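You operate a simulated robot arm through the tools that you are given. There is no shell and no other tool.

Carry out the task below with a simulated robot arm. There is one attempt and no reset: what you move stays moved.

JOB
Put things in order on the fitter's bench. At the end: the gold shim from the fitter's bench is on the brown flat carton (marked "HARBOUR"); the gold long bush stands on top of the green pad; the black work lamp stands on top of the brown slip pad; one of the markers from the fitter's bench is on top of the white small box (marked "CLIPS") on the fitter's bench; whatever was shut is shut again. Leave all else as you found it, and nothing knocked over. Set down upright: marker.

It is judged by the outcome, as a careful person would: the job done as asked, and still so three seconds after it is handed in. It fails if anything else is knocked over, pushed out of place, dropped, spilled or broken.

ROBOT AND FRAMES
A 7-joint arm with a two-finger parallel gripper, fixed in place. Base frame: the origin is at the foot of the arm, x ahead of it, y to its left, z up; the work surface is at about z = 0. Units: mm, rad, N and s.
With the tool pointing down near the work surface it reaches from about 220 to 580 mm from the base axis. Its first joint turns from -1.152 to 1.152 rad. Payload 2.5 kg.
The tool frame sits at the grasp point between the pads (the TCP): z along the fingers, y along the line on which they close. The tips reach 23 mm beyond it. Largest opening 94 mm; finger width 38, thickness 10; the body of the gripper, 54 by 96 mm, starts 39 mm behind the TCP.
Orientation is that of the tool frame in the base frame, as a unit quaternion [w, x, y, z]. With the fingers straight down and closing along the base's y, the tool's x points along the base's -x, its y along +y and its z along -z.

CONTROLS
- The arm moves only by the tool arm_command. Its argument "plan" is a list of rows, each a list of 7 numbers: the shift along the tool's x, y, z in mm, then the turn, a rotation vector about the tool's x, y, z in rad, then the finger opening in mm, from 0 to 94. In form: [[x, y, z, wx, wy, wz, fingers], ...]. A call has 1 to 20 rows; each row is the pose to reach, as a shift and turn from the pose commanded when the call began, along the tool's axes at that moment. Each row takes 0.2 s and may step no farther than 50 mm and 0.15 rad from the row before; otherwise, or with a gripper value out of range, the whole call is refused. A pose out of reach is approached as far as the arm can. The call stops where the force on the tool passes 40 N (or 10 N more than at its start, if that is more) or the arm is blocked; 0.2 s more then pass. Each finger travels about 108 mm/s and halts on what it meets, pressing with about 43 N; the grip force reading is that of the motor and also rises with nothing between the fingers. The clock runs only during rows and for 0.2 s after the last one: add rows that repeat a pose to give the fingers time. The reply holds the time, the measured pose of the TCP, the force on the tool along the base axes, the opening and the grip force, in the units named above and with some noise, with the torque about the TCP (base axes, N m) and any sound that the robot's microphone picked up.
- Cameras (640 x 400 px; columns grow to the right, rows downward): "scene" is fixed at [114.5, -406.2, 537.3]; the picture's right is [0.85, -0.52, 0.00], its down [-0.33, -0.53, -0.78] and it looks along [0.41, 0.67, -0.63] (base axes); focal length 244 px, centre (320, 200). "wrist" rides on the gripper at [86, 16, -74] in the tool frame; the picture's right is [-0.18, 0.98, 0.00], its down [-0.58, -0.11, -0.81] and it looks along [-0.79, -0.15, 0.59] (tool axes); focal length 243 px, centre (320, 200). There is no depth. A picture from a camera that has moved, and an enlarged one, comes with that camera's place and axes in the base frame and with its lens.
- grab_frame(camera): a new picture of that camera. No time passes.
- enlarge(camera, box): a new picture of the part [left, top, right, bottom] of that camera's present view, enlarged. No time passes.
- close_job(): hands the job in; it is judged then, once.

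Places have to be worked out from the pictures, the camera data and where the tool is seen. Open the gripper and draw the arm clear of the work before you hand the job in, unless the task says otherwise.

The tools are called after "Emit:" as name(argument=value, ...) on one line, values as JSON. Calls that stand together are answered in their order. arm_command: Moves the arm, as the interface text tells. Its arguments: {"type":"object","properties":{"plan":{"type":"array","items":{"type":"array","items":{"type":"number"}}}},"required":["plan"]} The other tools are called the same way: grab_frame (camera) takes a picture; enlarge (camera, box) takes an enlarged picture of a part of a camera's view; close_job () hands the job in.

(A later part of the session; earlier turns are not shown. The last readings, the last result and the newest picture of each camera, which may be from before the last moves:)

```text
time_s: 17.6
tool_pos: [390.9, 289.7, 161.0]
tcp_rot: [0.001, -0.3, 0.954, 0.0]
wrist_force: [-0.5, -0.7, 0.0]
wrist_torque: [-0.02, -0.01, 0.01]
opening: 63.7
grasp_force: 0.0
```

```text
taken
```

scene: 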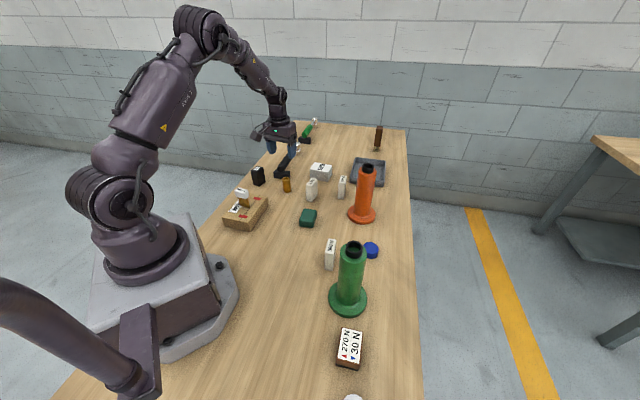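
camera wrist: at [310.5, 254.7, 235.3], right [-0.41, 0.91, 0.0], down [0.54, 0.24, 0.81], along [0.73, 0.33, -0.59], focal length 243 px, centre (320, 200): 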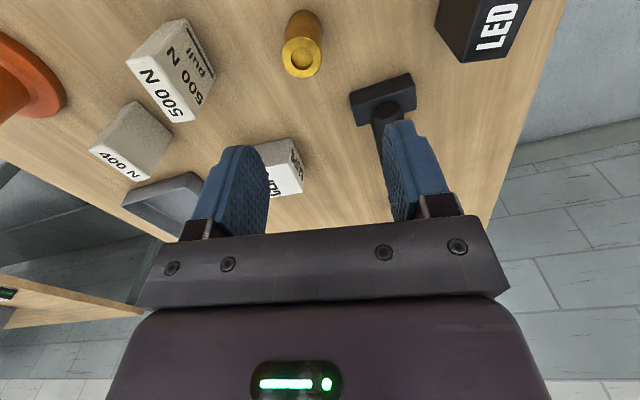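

I enlarge the view of the 500 N block, bush and lamp to read and measure them.

Emit:
enlarge(camera="wrist", box=[80, 0, 300, 200])

Emit:
enlarge(camera="wrist", box=[260, 0, 360, 80])

Emit:
enlarge(camera="wrist", box=[340, 0, 560, 130])

Emit:
enlarge(camera="scene", box=[210, 170, 290, 235])

```text
2.00 times, centred on (190, 100) of wrist
camera zoom: at [310.5, 254.7, 235.3], right [-0.41, 0.91, 0.0], down [0.54, 0.24, 0.81], along [0.73, 0.33, -0.59], focal length 485 px, centre (580, 400)
```

zoom: 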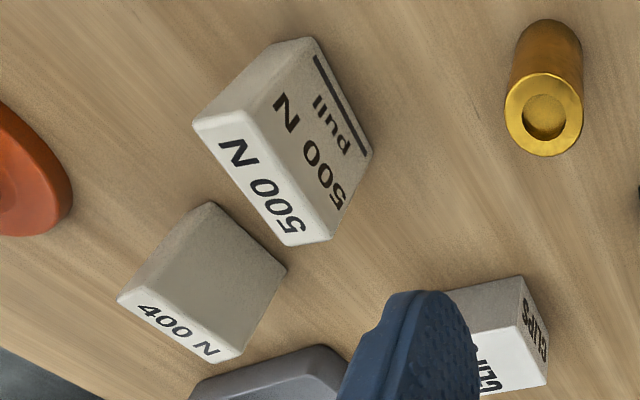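

```text
5.00 times, centred on (310, 40) of wrist
camera zoom: at [310.5, 254.7, 235.3], right [-0.41, 0.91, 0.0], down [0.54, 0.24, 0.81], along [0.73, 0.33, -0.59], focal length 1213 px, centre (370, 1000)
```

zoom: 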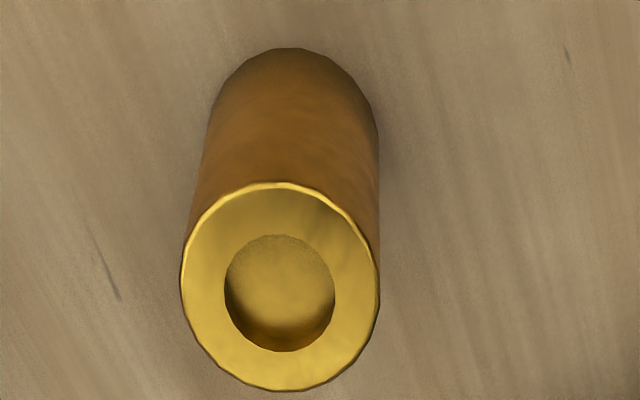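

```text
2.91 times, centred on (450, 65) of wrist
camera zoom: at [310.5, 254.7, 235.3], right [-0.41, 0.91, 0.0], down [0.54, 0.24, 0.81], along [0.73, 0.33, -0.59], focal length 706 px, centre (-58, 593)
```

zoom: 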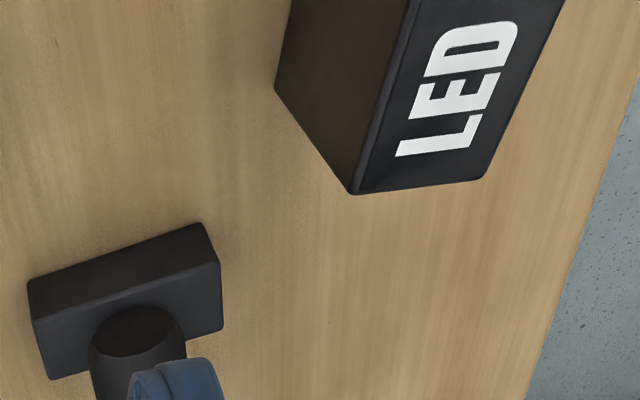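

```text
6.15 times, centred on (250, 202) of scene
camera zoom: at [114.4, -406.2, 537.3], right [0.85, -0.52, 0.0], down [-0.33, -0.53, -0.78], along [0.41, 0.67, -0.63], focal length 1502 px, centre (751, 185)
```

zoom: 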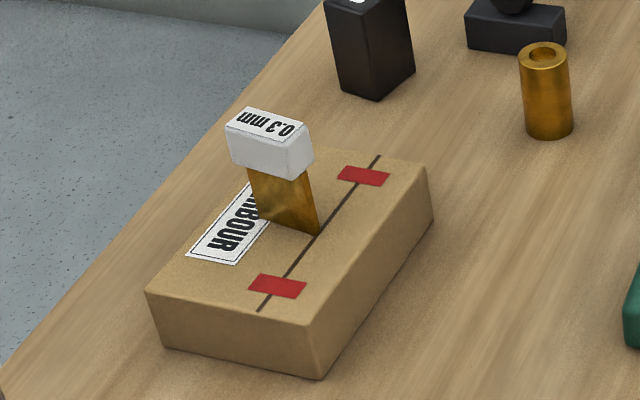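

Bush axis is at about (388.5, 275.5), ~28 mm wide and 50 tall. I centre over it and go down to z≈32 with fingers at 60.

Emit:
arm_command(plan=[[10.1, -10.2, 0, 0, 0, 0, 60], [10.1, -10.2, 40, 0, 0, 0, 60], [10.1, -10.2, 80, 0, 0, 0, 60], [10.1, -10.2, 110, 0, 0, 0, 60], [10.1, -10.2, 129, 0, 0, 0, 60]])

Emit:
grab_frame(camera="wrist")

Emit:
enlarge(camera="scene", box=[230, 120, 350, 220])

```text
time_s: 18.8
tool_pos: [388.4, 276.7, 31.1]
tcp_rot: [0.0, -0.3, 0.954, -0.001]
wrist_force: [0.2, 0.4, 0.7]
wrist_torque: [-0.01, -0.04, 0.0]
opening: 59.8
grasp_force: 0.1
```

```text
taken
camera wrist: at [307.8, 241.1, 105.7], right [-0.41, 0.91, 0.0], down [0.54, 0.24, 0.81], along [0.74, 0.33, -0.59], focal length 243 px, centre (320, 200)
```

wrist: 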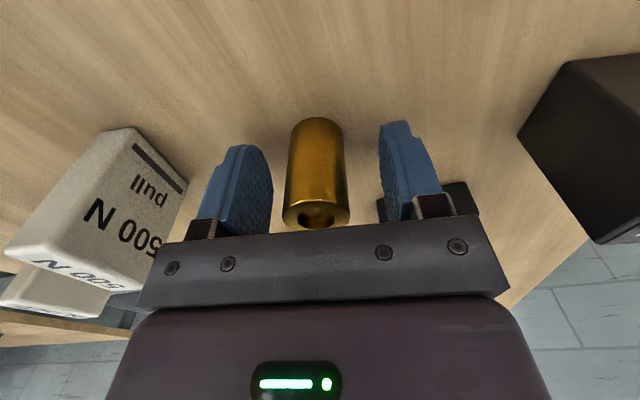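

```text
4.00 times, centred on (290, 170) of scene
camera zoom: at [114.5, -406.2, 537.3], right [0.85, -0.52, 0.0], down [-0.33, -0.53, -0.78], along [0.41, 0.67, -0.63], focal length 976 px, centre (440, 320)
```

zoom: 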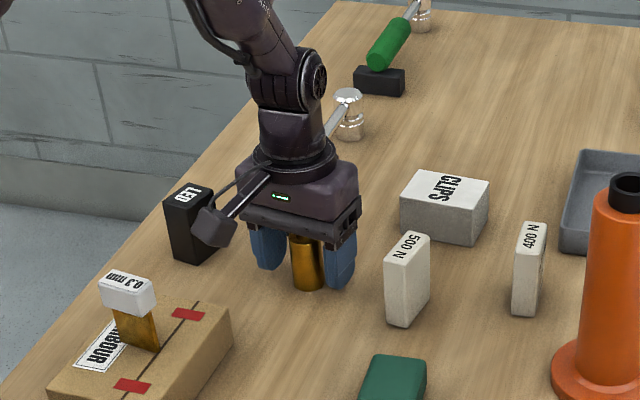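

The bush sits centred between the pads. I close on it.

Emit:
arm_command(plan=[[0, 0, 0, 0, 0, 0, 40], [0, 0, 0, 0, 0, 0, 22], [0, 0, 0, 0, 0, 0, 18], [0, 0, 0, 0, 0, 0, 18]])

Emit:
enlarge(camera="wrist", box=[200, 80, 440, 240])

```text
time_s: 19.8
tool_pos: [387.9, 277.1, 31.2]
tcp_rot: [0.0, -0.3, 0.954, 0.0]
wrist_force: [0.0, -1.3, -0.6]
wrist_torque: [0.0, 0.02, 0.01]
opening: 27.9
grasp_force: 42.9
```

```text
2.50 times, centred on (320, 160) of wrist
camera zoom: at [307.7, 241.0, 106.0], right [-0.41, 0.91, 0.0], down [0.54, 0.24, 0.81], along [0.73, 0.33, -0.59], focal length 606 px, centre (320, 300)
```

zoom: 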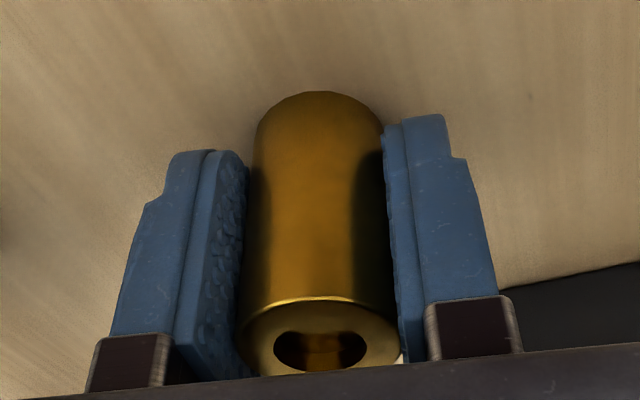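

Grip is 27.9 mm. I lift 120 mm and carry the bush over to the green pad near (378, 95).

Emit:
arm_command(plan=[[0, 0, -10, 0, 0, 0, 18], [0, 0, -40, 0, 0, 0, 18], [0, 0, -80, 0, 0, 0, 18], [0, 0, -120, 0, 0, 0, 18], [23, -29, -120, 0, 0, 0, 18], [46, -58, -120, 0, 0, 0, 18], [68, -86, -120, 0, 0, 0, 18], [90, -114, -120, 0, 0, 0, 18], [113, -143, -120, 0, 0, 0, 18], [113, -143, -120, 0, 0, 0, 18]])

Emit:
grab_frame(camera="wrist")

Emit:
enlarge(camera="scene", box=[270, 170, 350, 235])

```text
time_s: 22.0
tool_pos: [375.5, 93.5, 151.0]
tcp_rot: [0.0, -0.301, 0.954, 0.0]
wrist_force: [-0.7, 0.2, 0.3]
wrist_torque: [0.01, 0.03, 0.05]
opening: 18.0
grasp_force: 0.1
```

```text
taken
camera wrist: at [295.9, 57.6, 226.1], right [-0.41, 0.91, 0.0], down [0.54, 0.24, 0.81], along [0.73, 0.33, -0.59], focal length 243 px, centre (320, 200)
```

wrist: 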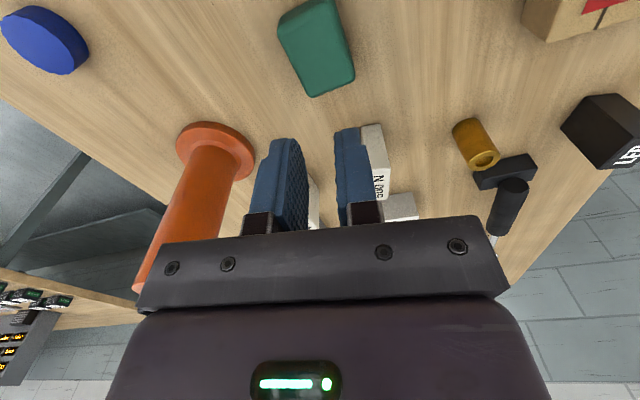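

```text
6.15 times, centred on (310, 202) of scene
camera zoom: at [114.4, -406.2, 537.3], right [0.85, -0.52, 0.0], down [-0.33, -0.53, -0.78], along [0.41, 0.67, -0.63], focal length 1502 px, centre (382, 185)
```

zoom: 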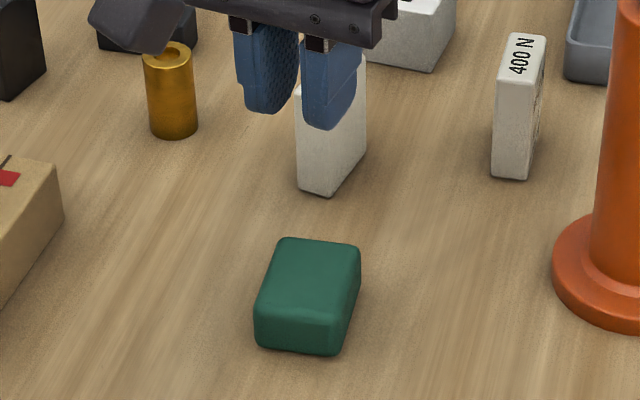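

The fingers closed to 18 with nothing in them: the bush slipped out and still stands at its original place. I go back above it with open fingers to check and retry slowly while watching the force.

Emit:
arm_command(plan=[[-23, 29, 0, 0, 0, 0, 60], [-46, 58, 0, 0, 0, 0, 60], [-68, 86, 0, 0, 0, 0, 60], [-90, 114, 0, 0, 0, 0, 60], [-113, 143, 0, 0, 0, 0, 60]])

Emit:
grab_frame(camera="wrist")

Emit:
enlarge(camera="wrist", box=[250, 0, 410, 110])

Emit:
enlarge(camera="scene", box=[270, 165, 310, 200])

```text
time_s: 23.2
tool_pos: [386.6, 275.3, 152.8]
tcp_rot: [0.0, -0.299, 0.954, 0.0]
wrist_force: [-0.5, -0.4, -1.1]
wrist_torque: [0.0, -0.03, 0.0]
opening: 59.9
grasp_force: 0.0
```

```text
taken
camera wrist: at [306.1, 239.0, 225.8], right [-0.41, 0.91, 0.0], down [0.54, 0.24, 0.81], along [0.74, 0.33, -0.59], focal length 243 px, centre (320, 200)
```

wrist: 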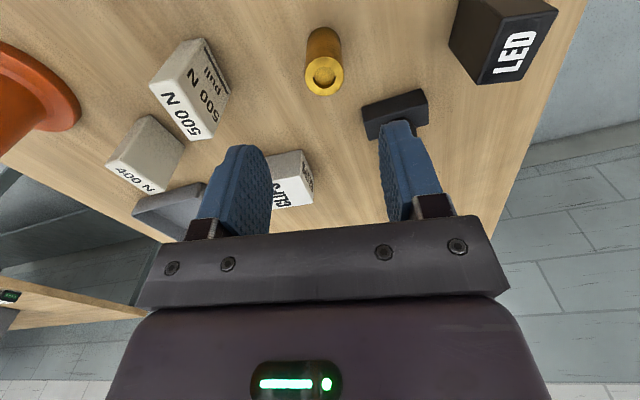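

```text
3.64 times, centred on (330, 55) of wrist
camera zoom: at [306.1, 239.0, 225.8], right [-0.41, 0.91, 0.0], down [0.54, 0.24, 0.81], along [0.74, 0.33, -0.59], focal length 882 px, centre (284, 727)
```

zoom: 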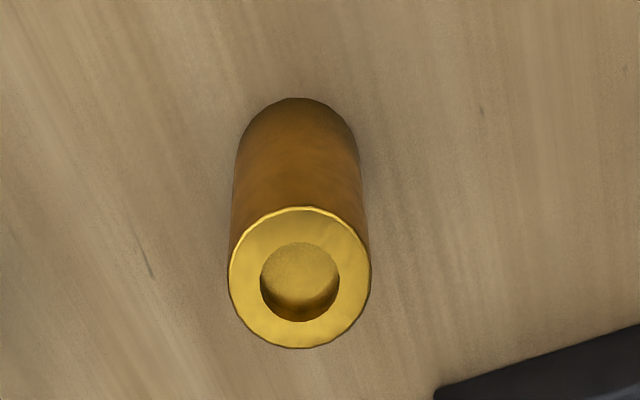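

```text
11.43 times, centred on (290, 182) of scene
camera zoom: at [114.4, -406.2, 537.3], right [0.85, -0.52, 0.0], down [-0.33, -0.53, -0.78], along [0.41, 0.67, -0.63], focal length 2789 px, centre (663, 400)
```

zoom: 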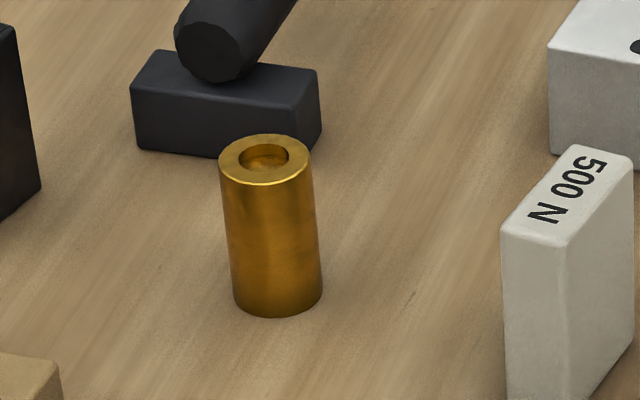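

The bush is still upright at about (386, 277). I go down again, a little lower (z≈29), grip firmly and then lift in tiny steps to read the load.

Emit:
arm_command(plan=[[-1, 1.5, 40, 0, 0, 0, 60], [-1, 1.5, 80, 0, 0, 0, 60], [-1, 1.5, 110, 0, 0, 0, 60], [-1, 1.5, 123, 0, 0, 0, 60], [-1, 1.5, 123, 0, 0, 0, 40], [-1, 1.5, 123, 0, 0, 0, 20], [-1, 1.5, 123, 0, 0, 0, 0], [-1, 1.5, 123, 0, 0, 0, 0], [-1, 1.5, 123, 0, 0, 0, 0]])

Emit:
enlarge(camera="wrist", box=[200, 80, 440, 240])

```text
time_s: 25.2
tool_pos: [387.8, 276.2, 29.7]
tcp_rot: [0.0, -0.3, 0.954, -0.001]
wrist_force: [-0.3, 0.4, 1.1]
wrist_torque: [0.02, 0.0, 0.02]
opening: 27.9
grasp_force: 42.8
```

```text
2.50 times, centred on (320, 160) of wrist
camera zoom: at [306.6, 241.2, 103.1], right [-0.41, 0.91, 0.0], down [0.54, 0.24, 0.81], along [0.73, 0.33, -0.59], focal length 606 px, centre (320, 300)
```

zoom: 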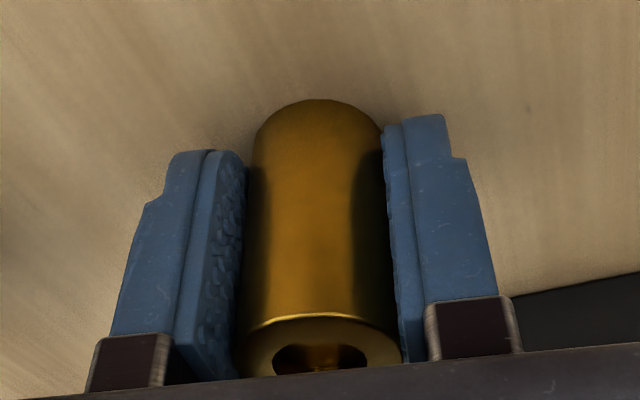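

I have it at 27.9 mm again with full grip; now a very small, slow lift of 3 mm to read the vertical force.

Emit:
arm_command(plan=[[0, 0, -0.5, 0, 0, 0, 0], [0, 0, -1, 0, 0, 0, 0], [0, 0, -1.5, 0, 0, 0, 0], [0, 0, -2, 0, 0, 0, 0], [0, 0, -2.5, 0, 0, 0, 0], [0, 0, -3, 0, 0, 0, 0]])

Emit:
enlarge(camera="wrist", box=[200, 80, 440, 240])

```text
time_s: 26.6
tool_pos: [387.5, 277.9, 31.8]
tcp_rot: [0.0, -0.3, 0.954, 0.001]
wrist_force: [-0.6, 0.6, -0.9]
wrist_torque: [-0.01, -0.03, -0.01]
opening: 28.1
grasp_force: 42.8
```

```text
2.50 times, centred on (320, 160) of wrist
camera zoom: at [306.8, 241.7, 106.2], right [-0.41, 0.91, 0.0], down [0.54, 0.24, 0.81], along [0.73, 0.33, -0.59], focal length 606 px, centre (320, 300)
```

zoom: 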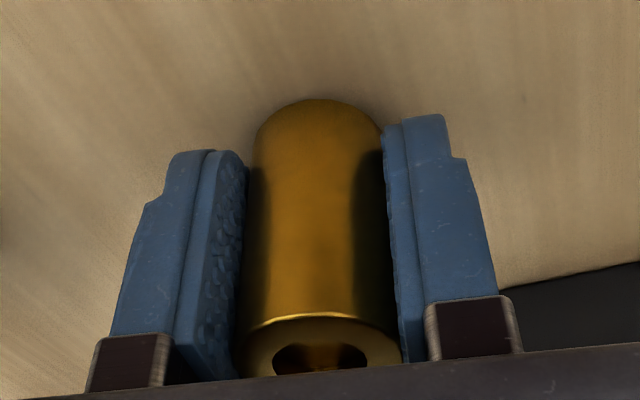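

The bush rose with the gripper (same position between the pads), with little load. I continue slowly for another 10 mm with pauses to see if it creeps.

Emit:
arm_command(plan=[[0, 0, -2, 0, 0, 0, 0], [0, 0, -4, 0, 0, 0, 0], [0, 0, -6, 0, 0, 0, 0], [0, 0, -8, 0, 0, 0, 0], [0, 0, -10, 0, 0, 0, 0], [0, 0, -10, 0, 0, 0, 0], [0, 0, -10, 0, 0, 0, 0]])

Emit:
enlarge(camera="wrist", box=[200, 80, 440, 240])

Emit:
enlarge(camera="scene", box=[250, 140, 330, 205])

```text
time_s: 28.2
tool_pos: [387.8, 277.8, 41.7]
tcp_rot: [0.0, -0.299, 0.954, -0.001]
wrist_force: [-0.1, -0.2, -1.1]
wrist_torque: [0.03, -0.03, -0.01]
opening: 27.8
grasp_force: 43.1
```

```text
2.50 times, centred on (320, 160) of wrist
camera zoom: at [307.1, 241.7, 116.0], right [-0.41, 0.91, 0.0], down [0.54, 0.24, 0.81], along [0.73, 0.33, -0.59], focal length 606 px, centre (320, 300)
```

zoom: 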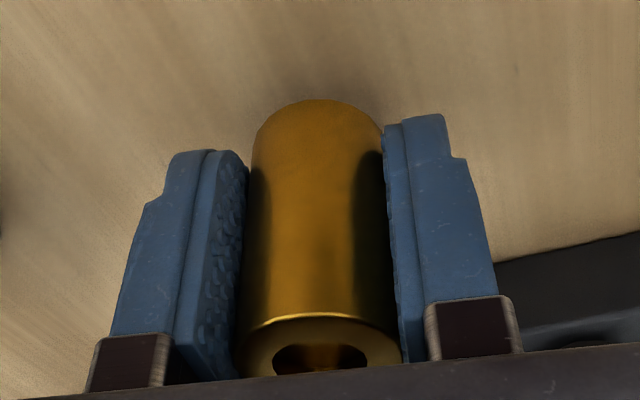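

```text
6.15 times, centred on (290, 172) of scene
camera zoom: at [114.5, -406.2, 537.3], right [0.85, -0.52, 0.0], down [-0.33, -0.53, -0.78], along [0.41, 0.67, -0.63], focal length 1502 px, centre (505, 369)
```

zoom: 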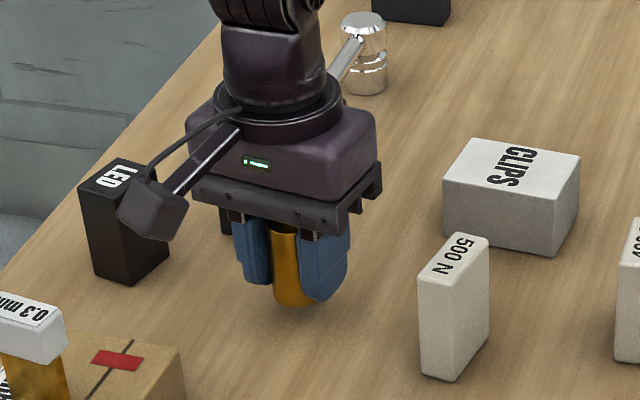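

It holds when moved gently, so the bush is slippery and needs slow motion. I raise it slowly another 36 mm with ramped steps.

Emit:
arm_command(plan=[[0, 0, -1, 0, 0, 0, 0], [0, 0, -3, 0, 0, 0, 0], [0, 0, -6, 0, 0, 0, 0], [0, 0, -10, 0, 0, 0, 0], [0, 0, -14, 0, 0, 0, 0], [0, 0, -18, 0, 0, 0, 0], [0, 0, -22, 0, 0, 0, 0], [0, 0, -26, 0, 0, 0, 0], [0, 0, -30, 0, 0, 0, 0], [0, 0, -33, 0, 0, 0, 0], [0, 0, -35, 0, 0, 0, 0], [0, 0, -36, 0, 0, 0, 0]])

Emit:
enlarge(camera="wrist", box=[200, 80, 440, 240])

```text
time_s: 30.8
tool_pos: [387.2, 278.2, 77.5]
tcp_rot: [0.0, -0.299, 0.954, 0.0]
wrist_force: [0.4, 0.7, -0.8]
wrist_torque: [0.01, -0.01, -0.01]
opening: 27.8
grasp_force: 42.7
```

```text
2.50 times, centred on (320, 160) of wrist
camera zoom: at [306.7, 241.8, 151.7], right [-0.41, 0.91, 0.0], down [0.54, 0.24, 0.81], along [0.73, 0.33, -0.59], focal length 606 px, centre (320, 300)
```

zoom: 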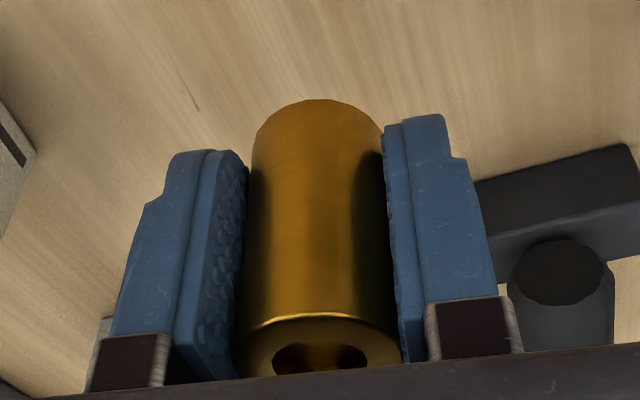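

Still firmly held. I now carry it slowly with a ramped profile to above the green pad at about (376, 94).

Emit:
arm_command(plan=[[0.6, -0.8, 0, 0, 0, 0, 0], [2.5, -3.1, 0, 0, 0, 0, 0], [5.6, -7.0, 0, 0, 0, 0, 0], [10, -12.5, 0, 0, 0, 0, 0], [15.6, -19.5, 0, 0, 0, 0, 0], [22.4, -28.1, 0, 0, 0, 0, 0], [31.2, -39.1, 0, 0, 0, 0, 0], [39.9, -50, 0, 0, 0, 0, 0], [48.6, -60.9, 0, 0, 0, 0, 0], [57.4, -71.9, 0, 0, 0, 0, 0], [66.1, -82.8, 0, 0, 0, 0, 0], [74.8, -93.7, 0, 0, 0, 0, 0], [83.5, -104.7, 0, 0, 0, 0, 0], [92.3, -115.6, 0, 0, 0, 0, 0], [99.1, -124.2, 0, 0, 0, 0, 0], [104.7, -131.2, 0, 0, 0, 0, 0], [109.1, -136.7, 0, 0, 0, 0, 0], [112.2, -140.6, 0, 0, 0, 0, 0], [114.1, -142.9, 0, 0, 0, 0, 0], [114.7, -143.7, 0, 0, 0, 0, 0]])

Emit:
grab_frame(camera="wrist")

Emit:
enlarge(camera="wrist", box=[200, 80, 440, 240])

Emit:
enlarge(camera="scene", box=[270, 170, 350, 235])

```text
time_s: 35.0
tool_pos: [375.7, 94.3, 77.0]
tcp_rot: [0.0, -0.3, 0.954, 0.0]
wrist_force: [0.5, 0.3, -2.0]
wrist_torque: [-0.04, 0.01, 0.01]
opening: 27.5
grasp_force: 42.9
```

```text
taken
camera wrist: at [295.3, 58.4, 151.8], right [-0.41, 0.91, 0.0], down [0.54, 0.24, 0.81], along [0.73, 0.33, -0.59], focal length 243 px, centre (320, 200)
```

wrist: 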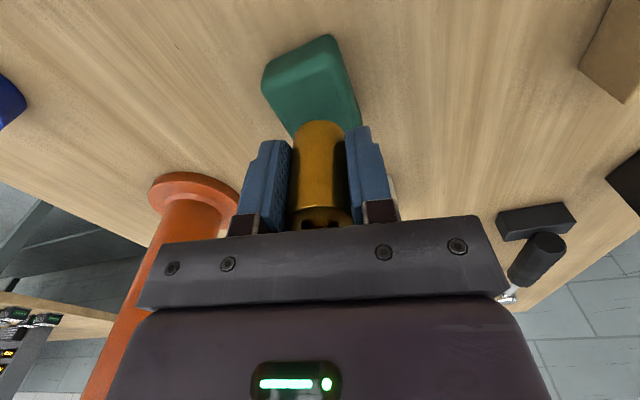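

```text
2.50 times, centred on (320, 160) of wrist
camera zoom: at [295.3, 58.4, 151.8], right [-0.41, 0.91, 0.0], down [0.54, 0.24, 0.81], along [0.73, 0.33, -0.59], focal length 606 px, centre (320, 300)
```

zoom: 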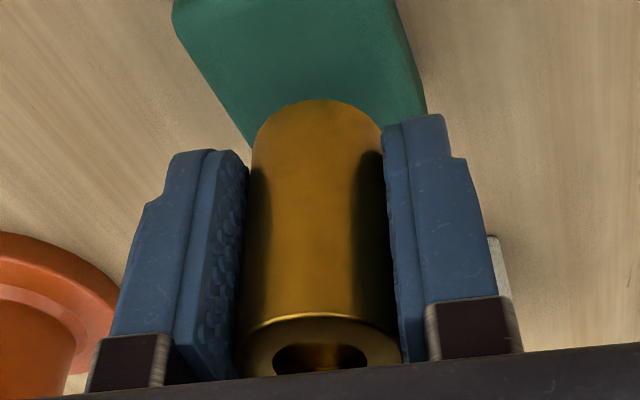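

```text
6.15 times, centred on (310, 202) of scene
camera zoom: at [114.5, -406.2, 537.3], right [0.85, -0.52, 0.0], down [-0.33, -0.53, -0.78], along [0.41, 0.67, -0.63], focal length 1502 px, centre (382, 185)
```

zoom: 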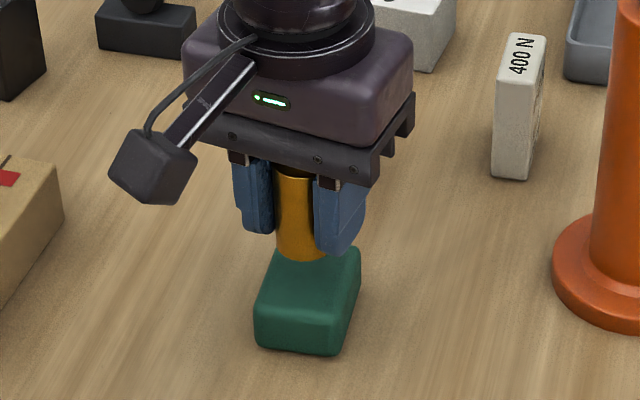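

I enlarge the pad in the wrist view to determine its top outline before lowering.

Emit:
enlarge(camera="wrist", box=[240, 20, 400, 140])

```text
3.33 times, centred on (320, 80) of wrist
camera zoom: at [295.3, 58.4, 151.8], right [-0.41, 0.91, 0.0], down [0.54, 0.24, 0.81], along [0.73, 0.33, -0.59], focal length 809 px, centre (320, 600)
```

zoom: 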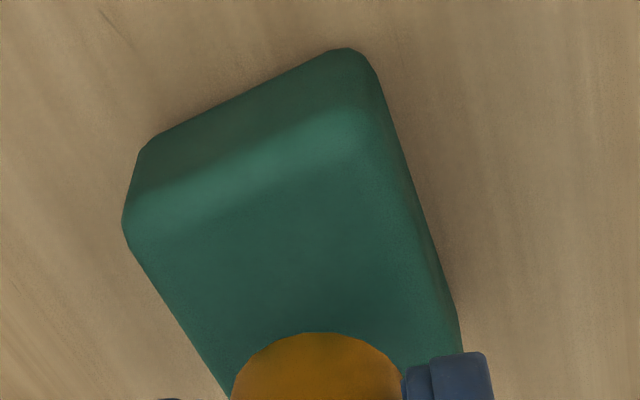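

Pad centre is about (376, 92.5), top z≈25; the bush axis needs ~1.3 mm shift. I lower slowly to just above the pad.

Emit:
arm_command(plan=[[0.3, -1.3, 0.5, 0, 0, 0, 0], [0.3, -1.3, 2, 0, 0, 0, 0], [0.3, -1.3, 5, 0, 0, 0, 0], [0.3, -1.3, 9, 0, 0, 0, 0], [0.3, -1.3, 13, 0, 0, 0, 0], [0.3, -1.3, 16, 0, 0, 0, 0], [0.3, -1.3, 18.5, 0, 0, 0, 0], [0.3, -1.3, 20, 0, 0, 0, 0], [0.3, -1.3, 21, 0, 0, 0, 0]])

Emit:
enlarge(camera="scene", box=[280, 180, 340, 230])

Emit:
enlarge(camera="wrist", box=[200, 60, 440, 240])

```text
time_s: 37.0
tool_pos: [375.7, 94.1, 57.0]
tcp_rot: [0.002, -0.3, 0.954, -0.001]
wrist_force: [-8.4, -1.8, 27.3]
wrist_torque: [0.0, 0.24, 0.02]
opening: 27.3
grasp_force: 42.9
```

```text
8.00 times, centred on (310, 205) of scene
camera zoom: at [114.4, -406.2, 537.3], right [0.85, -0.52, 0.0], down [-0.33, -0.53, -0.78], along [0.41, 0.67, -0.63], focal length 1952 px, centre (400, 160)
```

zoom: 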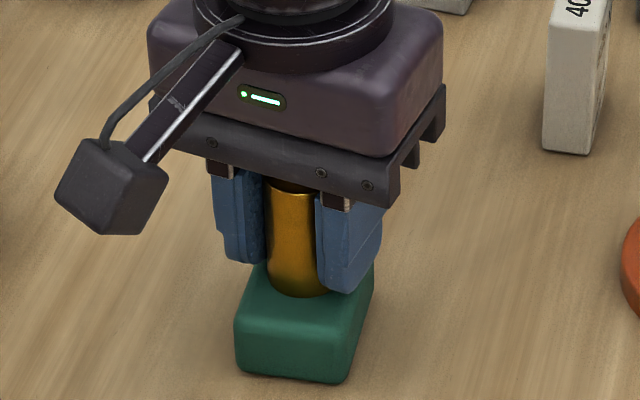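

```text
2.22 times, centred on (320, 150) of wrist
camera zoom: at [295.9, 57.5, 132.1], right [-0.41, 0.91, 0.0], down [0.54, 0.24, 0.81], along [0.74, 0.33, -0.59], focal length 539 px, centre (320, 311)
```

zoom: 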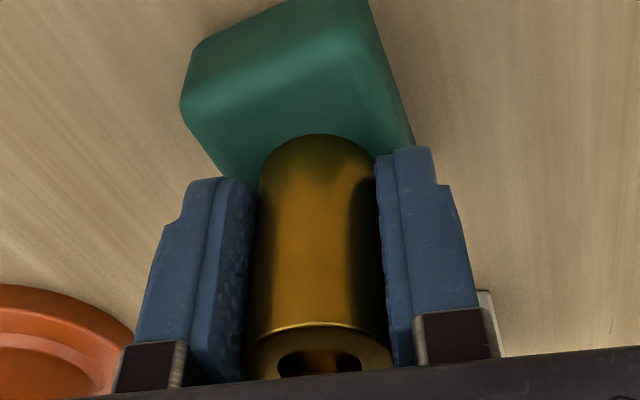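

Contact on the pad (27 N up) at TCP z≈57. I ease up slightly and read the force before opening.

Emit:
arm_command(plan=[[0, 0, -0.4, 0, 0, 0, 0], [0, 0, -0.8, 0, 0, 0, 0]])

Emit:
enlarge(camera="scene", box=[280, 180, 340, 230])

```text
time_s: 37.6
tool_pos: [377.0, 92.9, 58.0]
tcp_rot: [0.003, -0.301, 0.954, -0.001]
wrist_force: [-1.5, 1.4, 20.8]
wrist_torque: [0.01, 0.1, -0.02]
opening: 27.9
grasp_force: 43.1
```

```text
8.00 times, centred on (310, 205) of scene
camera zoom: at [114.4, -406.2, 537.3], right [0.85, -0.52, 0.0], down [-0.33, -0.53, -0.78], along [0.41, 0.67, -0.63], focal length 1952 px, centre (400, 160)
```

zoom: 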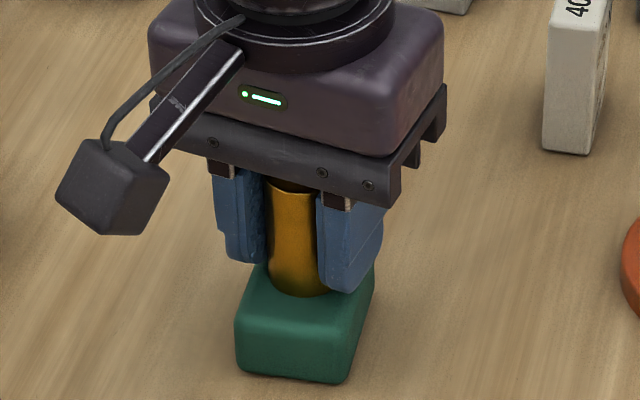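

Still 21 N; I raise another ~2.2 mm in small steps to unload before releasing.

Emit:
arm_command(plan=[[0, 0, -0.6, 0, 0, 0, 0], [0, 0, -1.2, 0, 0, 0, 0], [0, 0, -1.8, 0, 0, 0, 0], [0, 0, -1.8, 0, 0, 0, 0]])

```text
time_s: 38.6
tool_pos: [376.1, 93.1, 58.7]
tcp_rot: [-0.001, -0.301, 0.954, -0.001]
wrist_force: [-0.8, -0.2, -0.6]
wrist_torque: [-0.02, -0.02, -0.01]
opening: 27.9
grasp_force: 43.1
```

Now unloaded. I lower 0.7 mm to touch lightly and then open the fingers.

Emit:
arm_command(plan=[[0, 0, 0.7, 0, 0, 0, 0], [0, 0, 0.7, 0, 0, 0, 27], [0, 0, 0.7, 0, 0, 0, 31], [0, 0, 0.7, 0, 0, 0, 37], [0, 0, 0.7, 0, 0, 0, 44], [0, 0, 0.7, 0, 0, 0, 50]])

Emit:
grab_frame(camera="wrist")

Emit:
enlarge(camera="scene", box=[280, 180, 340, 230])

```text
time_s: 40.0
tool_pos: [376.2, 92.8, 58.0]
tcp_rot: [-0.001, -0.3, 0.954, 0.001]
wrist_force: [0.2, -0.3, 0.8]
wrist_torque: [-0.01, -0.03, 0.01]
opening: 50.0
grasp_force: 0.0
```

```text
taken
camera wrist: at [295.9, 57.2, 133.0], right [-0.41, 0.91, 0.0], down [0.54, 0.24, 0.81], along [0.73, 0.33, -0.59], focal length 243 px, centre (320, 200)
```

wrist: 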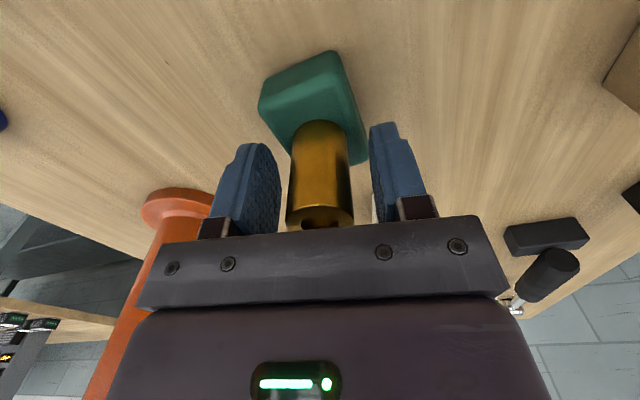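

```text
8.00 times, centred on (310, 205) of scene
camera zoom: at [114.5, -406.2, 537.3], right [0.85, -0.52, 0.0], down [-0.33, -0.53, -0.78], along [0.41, 0.67, -0.63], focal length 1952 px, centre (400, 160)
```

zoom: 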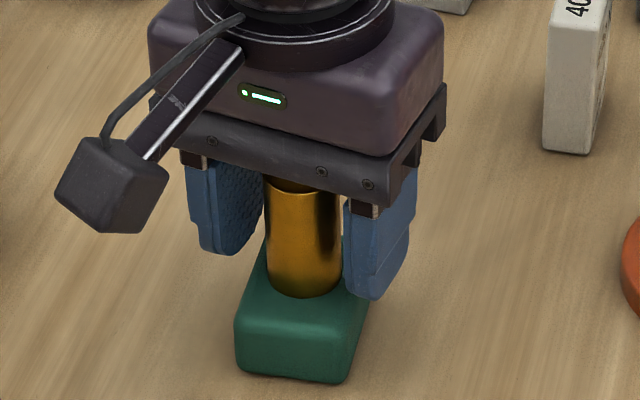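

The bush stands on the pad. I rise straight up and go toward the work lamp near (326, 391), hovering high.

Emit:
arm_command(plan=[[0, 0, -20, 0, 0, 0, 54], [0, 0, -60, 0, 0, 0, 60], [0, 0, -100, 0, 0, 0, 64], [-19, 39, -125, 0, 0, 0, 64], [-37, 78, -125, 0, 0, 0, 64], [-56, 117, -125, 0, 0, 0, 64], [-75, 156, -125, 0, 0, 0, 64], [-93, 195, -125, 0, 0, 0, 64], [-112, 234, -125, 0, 0, 0, 64], [-130, 272, -125, 0, 0, 0, 64]])

Emit:
grab_frame(camera="wrist")

Emit:
enlarge(camera="wrist", box=[240, 0, 400, 110])

Emit:
enlarge(camera="scene", box=[230, 155, 350, 235])

```text
time_s: 42.2
tool_pos: [326.7, 391.2, 183.2]
tcp_rot: [0.001, -0.3, 0.954, 0.0]
wrist_force: [0.2, 0.0, -0.4]
wrist_torque: [0.05, -0.02, -0.01]
opening: 64.0
grasp_force: 0.0
```

```text
taken
camera wrist: at [246.0, 354.9, 258.5], right [-0.41, 0.91, 0.0], down [0.54, 0.24, 0.81], along [0.74, 0.33, -0.59], focal length 243 px, centre (320, 200)
```

wrist: 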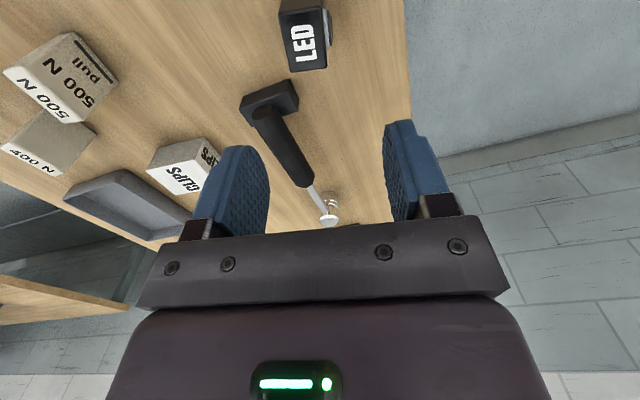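

```text
3.64 times, centred on (320, 55) of wrist
camera zoom: at [246.0, 354.9, 258.5], right [-0.41, 0.91, 0.0], down [0.54, 0.24, 0.81], along [0.74, 0.33, -0.59], focal length 882 px, centre (320, 727)
```

zoom: 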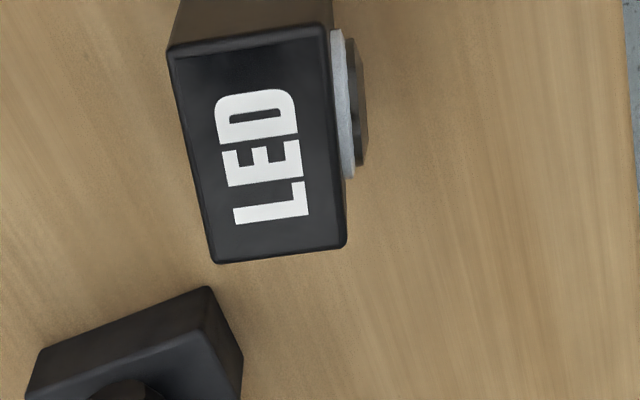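

```text
5.00 times, centred on (290, 195) of scene
camera zoom: at [114.4, -406.3, 537.3], right [0.85, -0.52, 0.0], down [-0.33, -0.53, -0.78], along [0.41, 0.67, -0.63], focal length 1220 px, centre (470, 225)
```

zoom: 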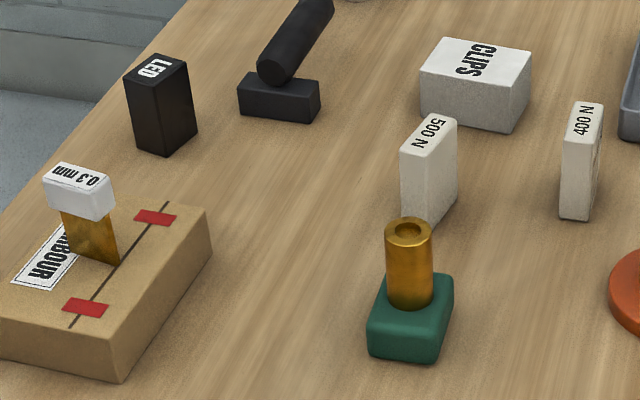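

The lamp is a 30 x 40 mm block ~55–58 tall centred near (322, 376), with its lens on the side facing the bench's left edge. I turn the tool by +86° so that it closes on the clean 40 mm faces, and centre over it.

Emit:
arm_command(plan=[[1.2, -1, 0, 0, 0, -0.14, 64], [2.4, -2, 0, 0, 0, -0.28, 64], [3.6, -3, 0, 0, 0, -0.42, 64], [4.8, -4, 0, 0, 0, -0.56, 64], [6, -5, 0, 0, 0, -0.7, 64], [7.2, -6, 0, 0, 0, -0.84, 64], [8.4, -7, 0, 0, 0, -0.98, 64], [9.6, -8, 0, 0, 0, -1.12, 64], [10.8, -9, 0, 0, 0, -1.26, 64], [12, -9.5, 0, 0, 0, -1.4, 60], [12.6, -9.7, 0, 0, 0, -1.5, 56], [12.6, -9.7, 20, 0, 0, -1.5, 54], [12.6, -9.7, 35, 0, 0, -1.5, 54]])

Emit:
grab_frame(camera="wrist")

Emit:
enlarge(camera="wrist", box=[240, 0, 400, 110])

Emit:
enlarge(camera="scene", box=[210, 90, 350, 200])

```text
time_s: 45.0
tool_pos: [322.0, 375.4, 149.3]
tcp_rot: [0.001, 0.87, -0.493, 0.0]
wrist_force: [0.5, 0.7, -0.3]
wrist_torque: [-0.01, 0.02, 0.03]
opening: 54.0
grasp_force: 0.1
```

```text
taken
camera wrist: at [351.8, 293.2, 222.8], right [-0.94, -0.35, 0.0], down [-0.2, 0.56, 0.81], along [-0.28, 0.76, -0.59], focal length 243 px, centre (320, 200)
```

wrist: 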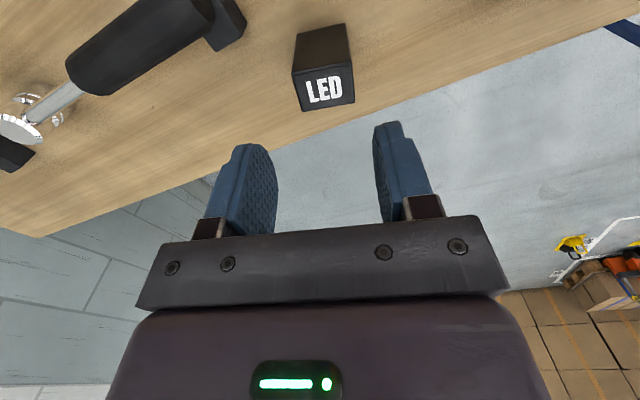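

```text
3.64 times, centred on (320, 55) of wrist
camera zoom: at [351.8, 293.2, 222.8], right [-0.94, -0.35, 0.0], down [-0.2, 0.56, 0.81], along [-0.28, 0.76, -0.59], focal length 882 px, centre (320, 727)
```

zoom: 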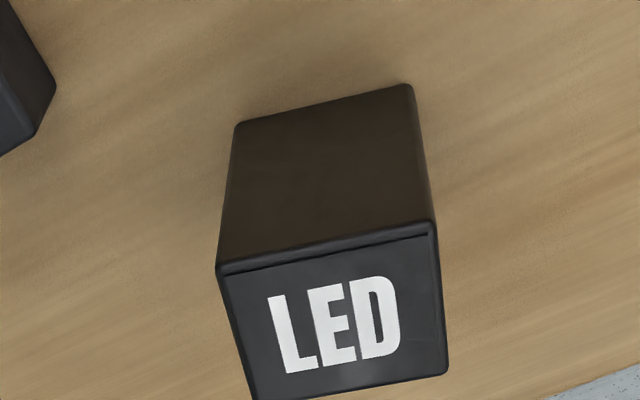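

```text
3.64 times, centred on (280, 145) of scene
camera zoom: at [114.5, -406.2, 537.3], right [0.85, -0.52, 0.0], down [-0.33, -0.53, -0.78], along [0.41, 0.67, -0.63], focal length 887 px, centre (466, 400)
```

zoom: 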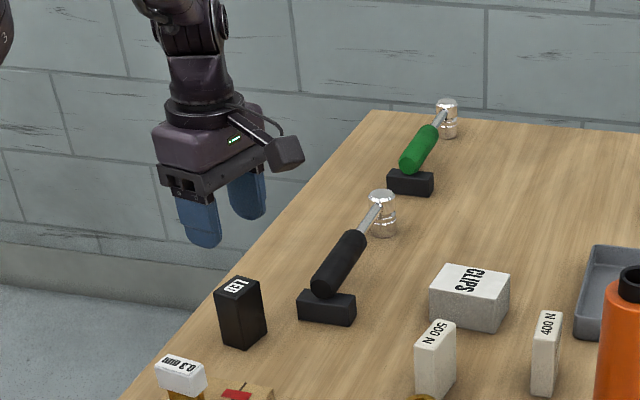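

Lamp centre refined to about (318.5, 376), standing ~60 tall, so I shift ~3 mm along the closing line and descend to z≈42 with fingers at 54, keeping clear of the hammer rest.

Emit:
arm_command(plan=[[-1, 3, 0, 0, 0, 0, 54], [-1, 3, 35, 0, 0, 0, 54], [-1, 3, 65, 0, 0, 0, 54], [-1, 3, 90, 0, 0, 0, 54], [-1, 3, 107, 0, 0, 0, 54]])

Emit:
grab_frame(camera="wrist")

Emit:
enlarge(camera="scene", box=[210, 110, 330, 210])

```text
time_s: 46.2
tool_pos: [320.8, 374.8, 41.9]
tcp_rot: [0.0, 0.869, -0.494, 0.001]
wrist_force: [1.0, 0.0, 0.1]
wrist_torque: [-0.02, 0.02, 0.01]
opening: 54.3
grasp_force: 0.0
```

```text
taken
camera wrist: at [349.9, 292.7, 115.6], right [-0.94, -0.35, 0.0], down [-0.21, 0.56, 0.81], along [-0.28, 0.76, -0.59], focal length 243 px, centre (320, 200)
```

wrist: 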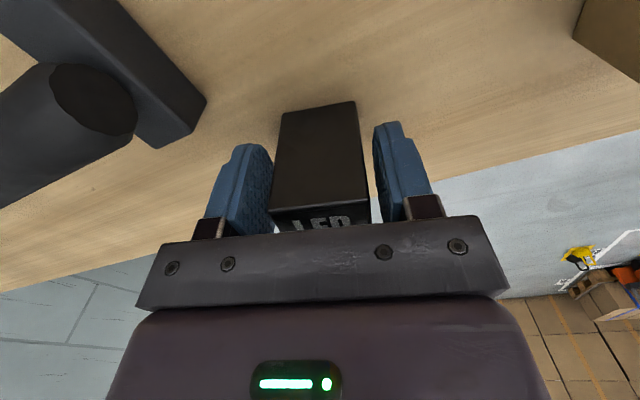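

```text
4.00 times, centred on (270, 160) of scene
camera zoom: at [114.5, -406.2, 537.3], right [0.85, -0.52, 0.0], down [-0.33, -0.53, -0.78], along [0.41, 0.67, -0.63], focal length 976 px, centre (520, 360)
```

zoom: 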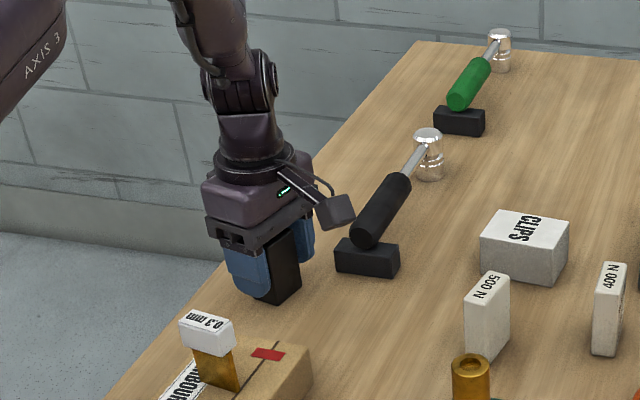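

The lamp is between the pads. I close on it.

Emit:
arm_command(plan=[[0, 0, 0, 0, 0, 0, 46], [0, 0, 0, 0, 0, 0, 38], [0, 0, 0, 0, 0, 0, 20], [0, 0, 0, 0, 0, 0, 10], [0, 0, 0, 0, 0, 0, 10]])

Emit:
enlarge(camera="wrist", box=[200, 80, 440, 240])

```text
time_s: 47.4
tool_pos: [320.7, 375.0, 41.5]
tcp_rot: [-0.001, 0.87, -0.493, 0.001]
wrist_force: [-0.1, -0.6, -0.6]
wrist_torque: [-0.01, -0.01, -0.03]
opening: 39.7
grasp_force: 43.0
```

```text
2.50 times, centred on (320, 160) of wrist
camera zoom: at [349.9, 292.6, 115.8], right [-0.94, -0.35, 0.0], down [-0.2, 0.56, 0.81], along [-0.28, 0.76, -0.59], focal length 606 px, centre (320, 300)
```

zoom: 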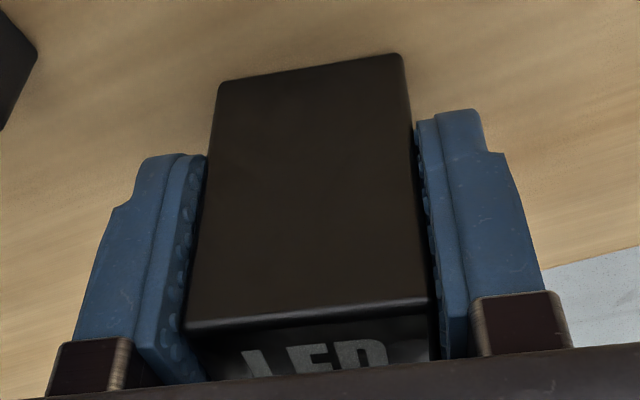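

Gripped at 39.7 mm. I lift slowly by 20 mm and check that the lamp comes along.

Emit:
arm_command(plan=[[0, 0, -1, 0, 0, 0, 10], [0, 0, -3, 0, 0, 0, 10], [0, 0, -6, 0, 0, 0, 10], [0, 0, -10, 0, 0, 0, 10], [0, 0, -14, 0, 0, 0, 10], [0, 0, -18, 0, 0, 0, 10], [0, 0, -20, 0, 0, 0, 10]])

Emit:
enlarge(camera="wrist", box=[200, 80, 440, 240])

Emit:
enlarge(camera="scene", box=[210, 110, 330, 210])

```text
time_s: 49.0
tool_pos: [317.8, 374.3, 61.7]
tcp_rot: [0.0, 0.87, -0.493, 0.0]
wrist_force: [-0.3, -0.2, -1.0]
wrist_torque: [0.0, 0.02, -0.01]
opening: 39.5
grasp_force: 43.0
```

```text
2.50 times, centred on (320, 160) of wrist
camera zoom: at [349.1, 292.5, 136.2], right [-0.94, -0.35, 0.0], down [-0.2, 0.56, 0.81], along [-0.28, 0.76, -0.59], focal length 606 px, centre (320, 300)
```

zoom: 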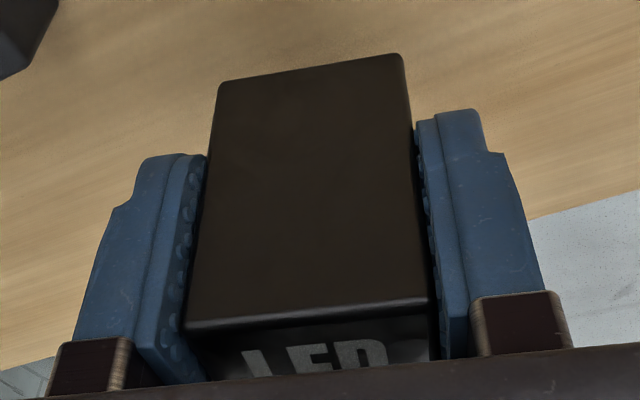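

```text
4.00 times, centred on (270, 160) of scene
camera zoom: at [114.5, -406.2, 537.3], right [0.85, -0.52, 0.0], down [-0.33, -0.53, -0.78], along [0.41, 0.67, -0.63], focal length 976 px, centre (520, 360)
```

zoom: 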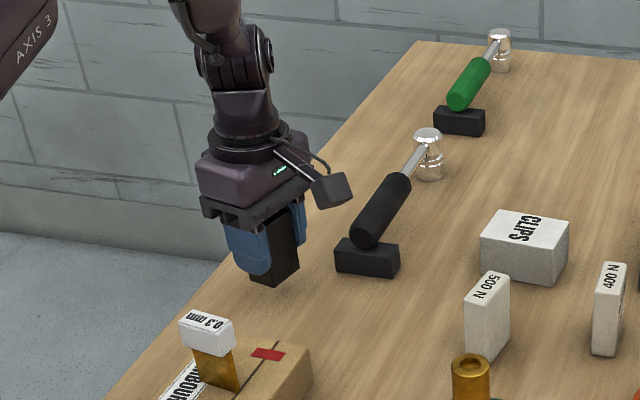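

The lamp is held securely. I raise it gradually to z≈245 before crossing the bench.

Emit:
arm_command(plan=[[0, 0, -2, 0, 0, 0, 10], [0, 0, -6, 0, 0, 0, 10], [0, 0, -12, 0, 0, 0, 10], [0, 0, -20, 0, 0, 0, 10], [0, 0, -30, 0, 0, 0, 10], [0, 0, -42, 0, 0, 0, 10], [0, 0, -56, 0, 0, 0, 10], [0, 0, -70, 0, 0, 0, 10], [0, 0, -84, 0, 0, 0, 10], [0, 0, -98, 0, 0, 0, 10], [0, 0, -112, 0, 0, 0, 10], [0, 0, -126, 0, 0, 0, 10], [0, 0, -140, 0, 0, 0, 10], [0, 0, -152, 0, 0, 0, 10], [0, 0, -162, 0, 0, 0, 10], [0, 0, -170, 0, 0, 0, 10], [0, 0, -176, 0, 0, 0, 10], [0, 0, -180, 0, 0, 0, 10], [0, 0, -183, 0, 0, 0, 10]])

Emit:
enlarge(camera="wrist", box=[200, 80, 440, 240])

```text
time_s: 53.0
tool_pos: [319.2, 375.8, 244.9]
tcp_rot: [0.0, 0.87, -0.493, 0.001]
wrist_force: [0.7, -0.6, -0.6]
wrist_torque: [-0.01, 0.0, 0.0]
opening: 39.7
grasp_force: 42.9
```

```text
2.50 times, centred on (320, 160) of wrist
camera zoom: at [349.2, 292.6, 319.3], right [-0.94, -0.35, 0.0], down [-0.21, 0.55, 0.81], along [-0.28, 0.76, -0.59], focal length 606 px, centre (320, 300)
```

zoom: 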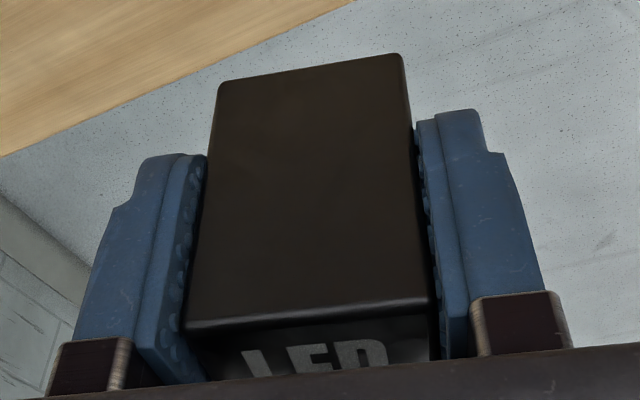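

I move across toward the slip pad with a ramped path, turning the tool clockwise on the way so that the lamp will align with the pad.

Emit:
arm_command(plan=[[3.2, 2.4, 0, 0, 0, 0.018, 10], [9.7, 7.1, 0, 0, 0, 0.053, 10], [19.4, 14.1, 0, 0, 0, 0.107, 10], [32.4, 23.5, 0, 0, 0, 0.178, 10], [48.6, 35.3, 0, 0, 0, 0.267, 10], [68.0, 49.4, 0, 0, 0, 0.373, 10], [90.6, 65.9, 0, 0, 0, 0.498, 10], [114.9, 83.6, 0, 0, 0, 0.631, 10], [139.2, 101.2, 0, 0, 0, 0.764, 10], [163.5, 118.9, 0, 0, 0, 0.897, 10], [187.7, 136.6, 0, 0, 0, 1.031, 10], [212, 154.2, 0, 0, 0, 1.164, 10], [236.3, 171.9, 0, 0, 0, 1.297, 10], [258.9, 188.4, 0, 0, 0, 1.421, 10], [278.4, 202.5, 0, 0, 0, 1.528, 10], [294.5, 214.3, 0, 0, 0, 1.617, 10], [307.5, 223.7, 0, 0, 0, 1.688, 10], [317.2, 230.7, 0, 0, 0, 1.741, 10], [323.7, 235.4, 0, 0, 0, 1.777, 10]])

Emit:
grab_frame(camera="wrist")

Emit:
grab_frame(camera="scene")

```text
time_s: 57.0
tool_pos: [283.9, -23.8, 244.8]
tcp_rot: [0.0, -0.165, 0.986, 0.0]
wrist_force: [-0.6, 0.4, -2.0]
wrist_torque: [-0.01, -0.03, -0.01]
opening: 39.7
grasp_force: 42.8
```

```text
taken
camera wrist: at [196.0, -36.7, 318.8], right [-0.15, 0.99, 0.0], down [0.59, 0.09, 0.81], along [0.8, 0.12, -0.59], focal length 243 px, centre (320, 200)
```

wrist: 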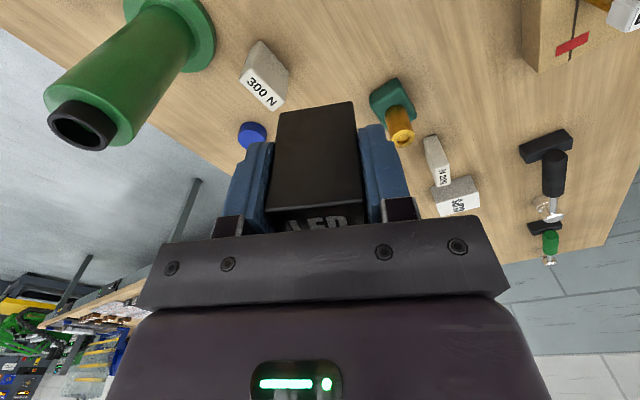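

```text
taken
```

scene: 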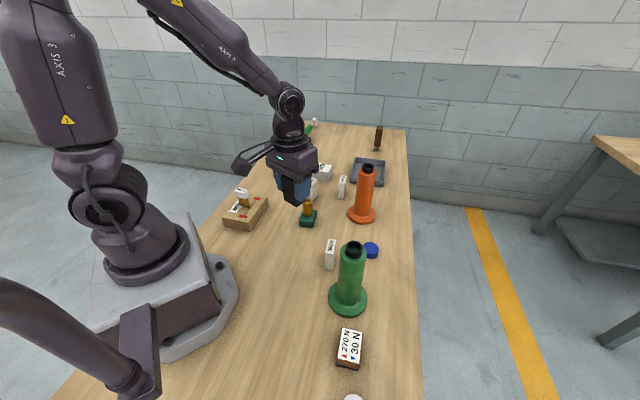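

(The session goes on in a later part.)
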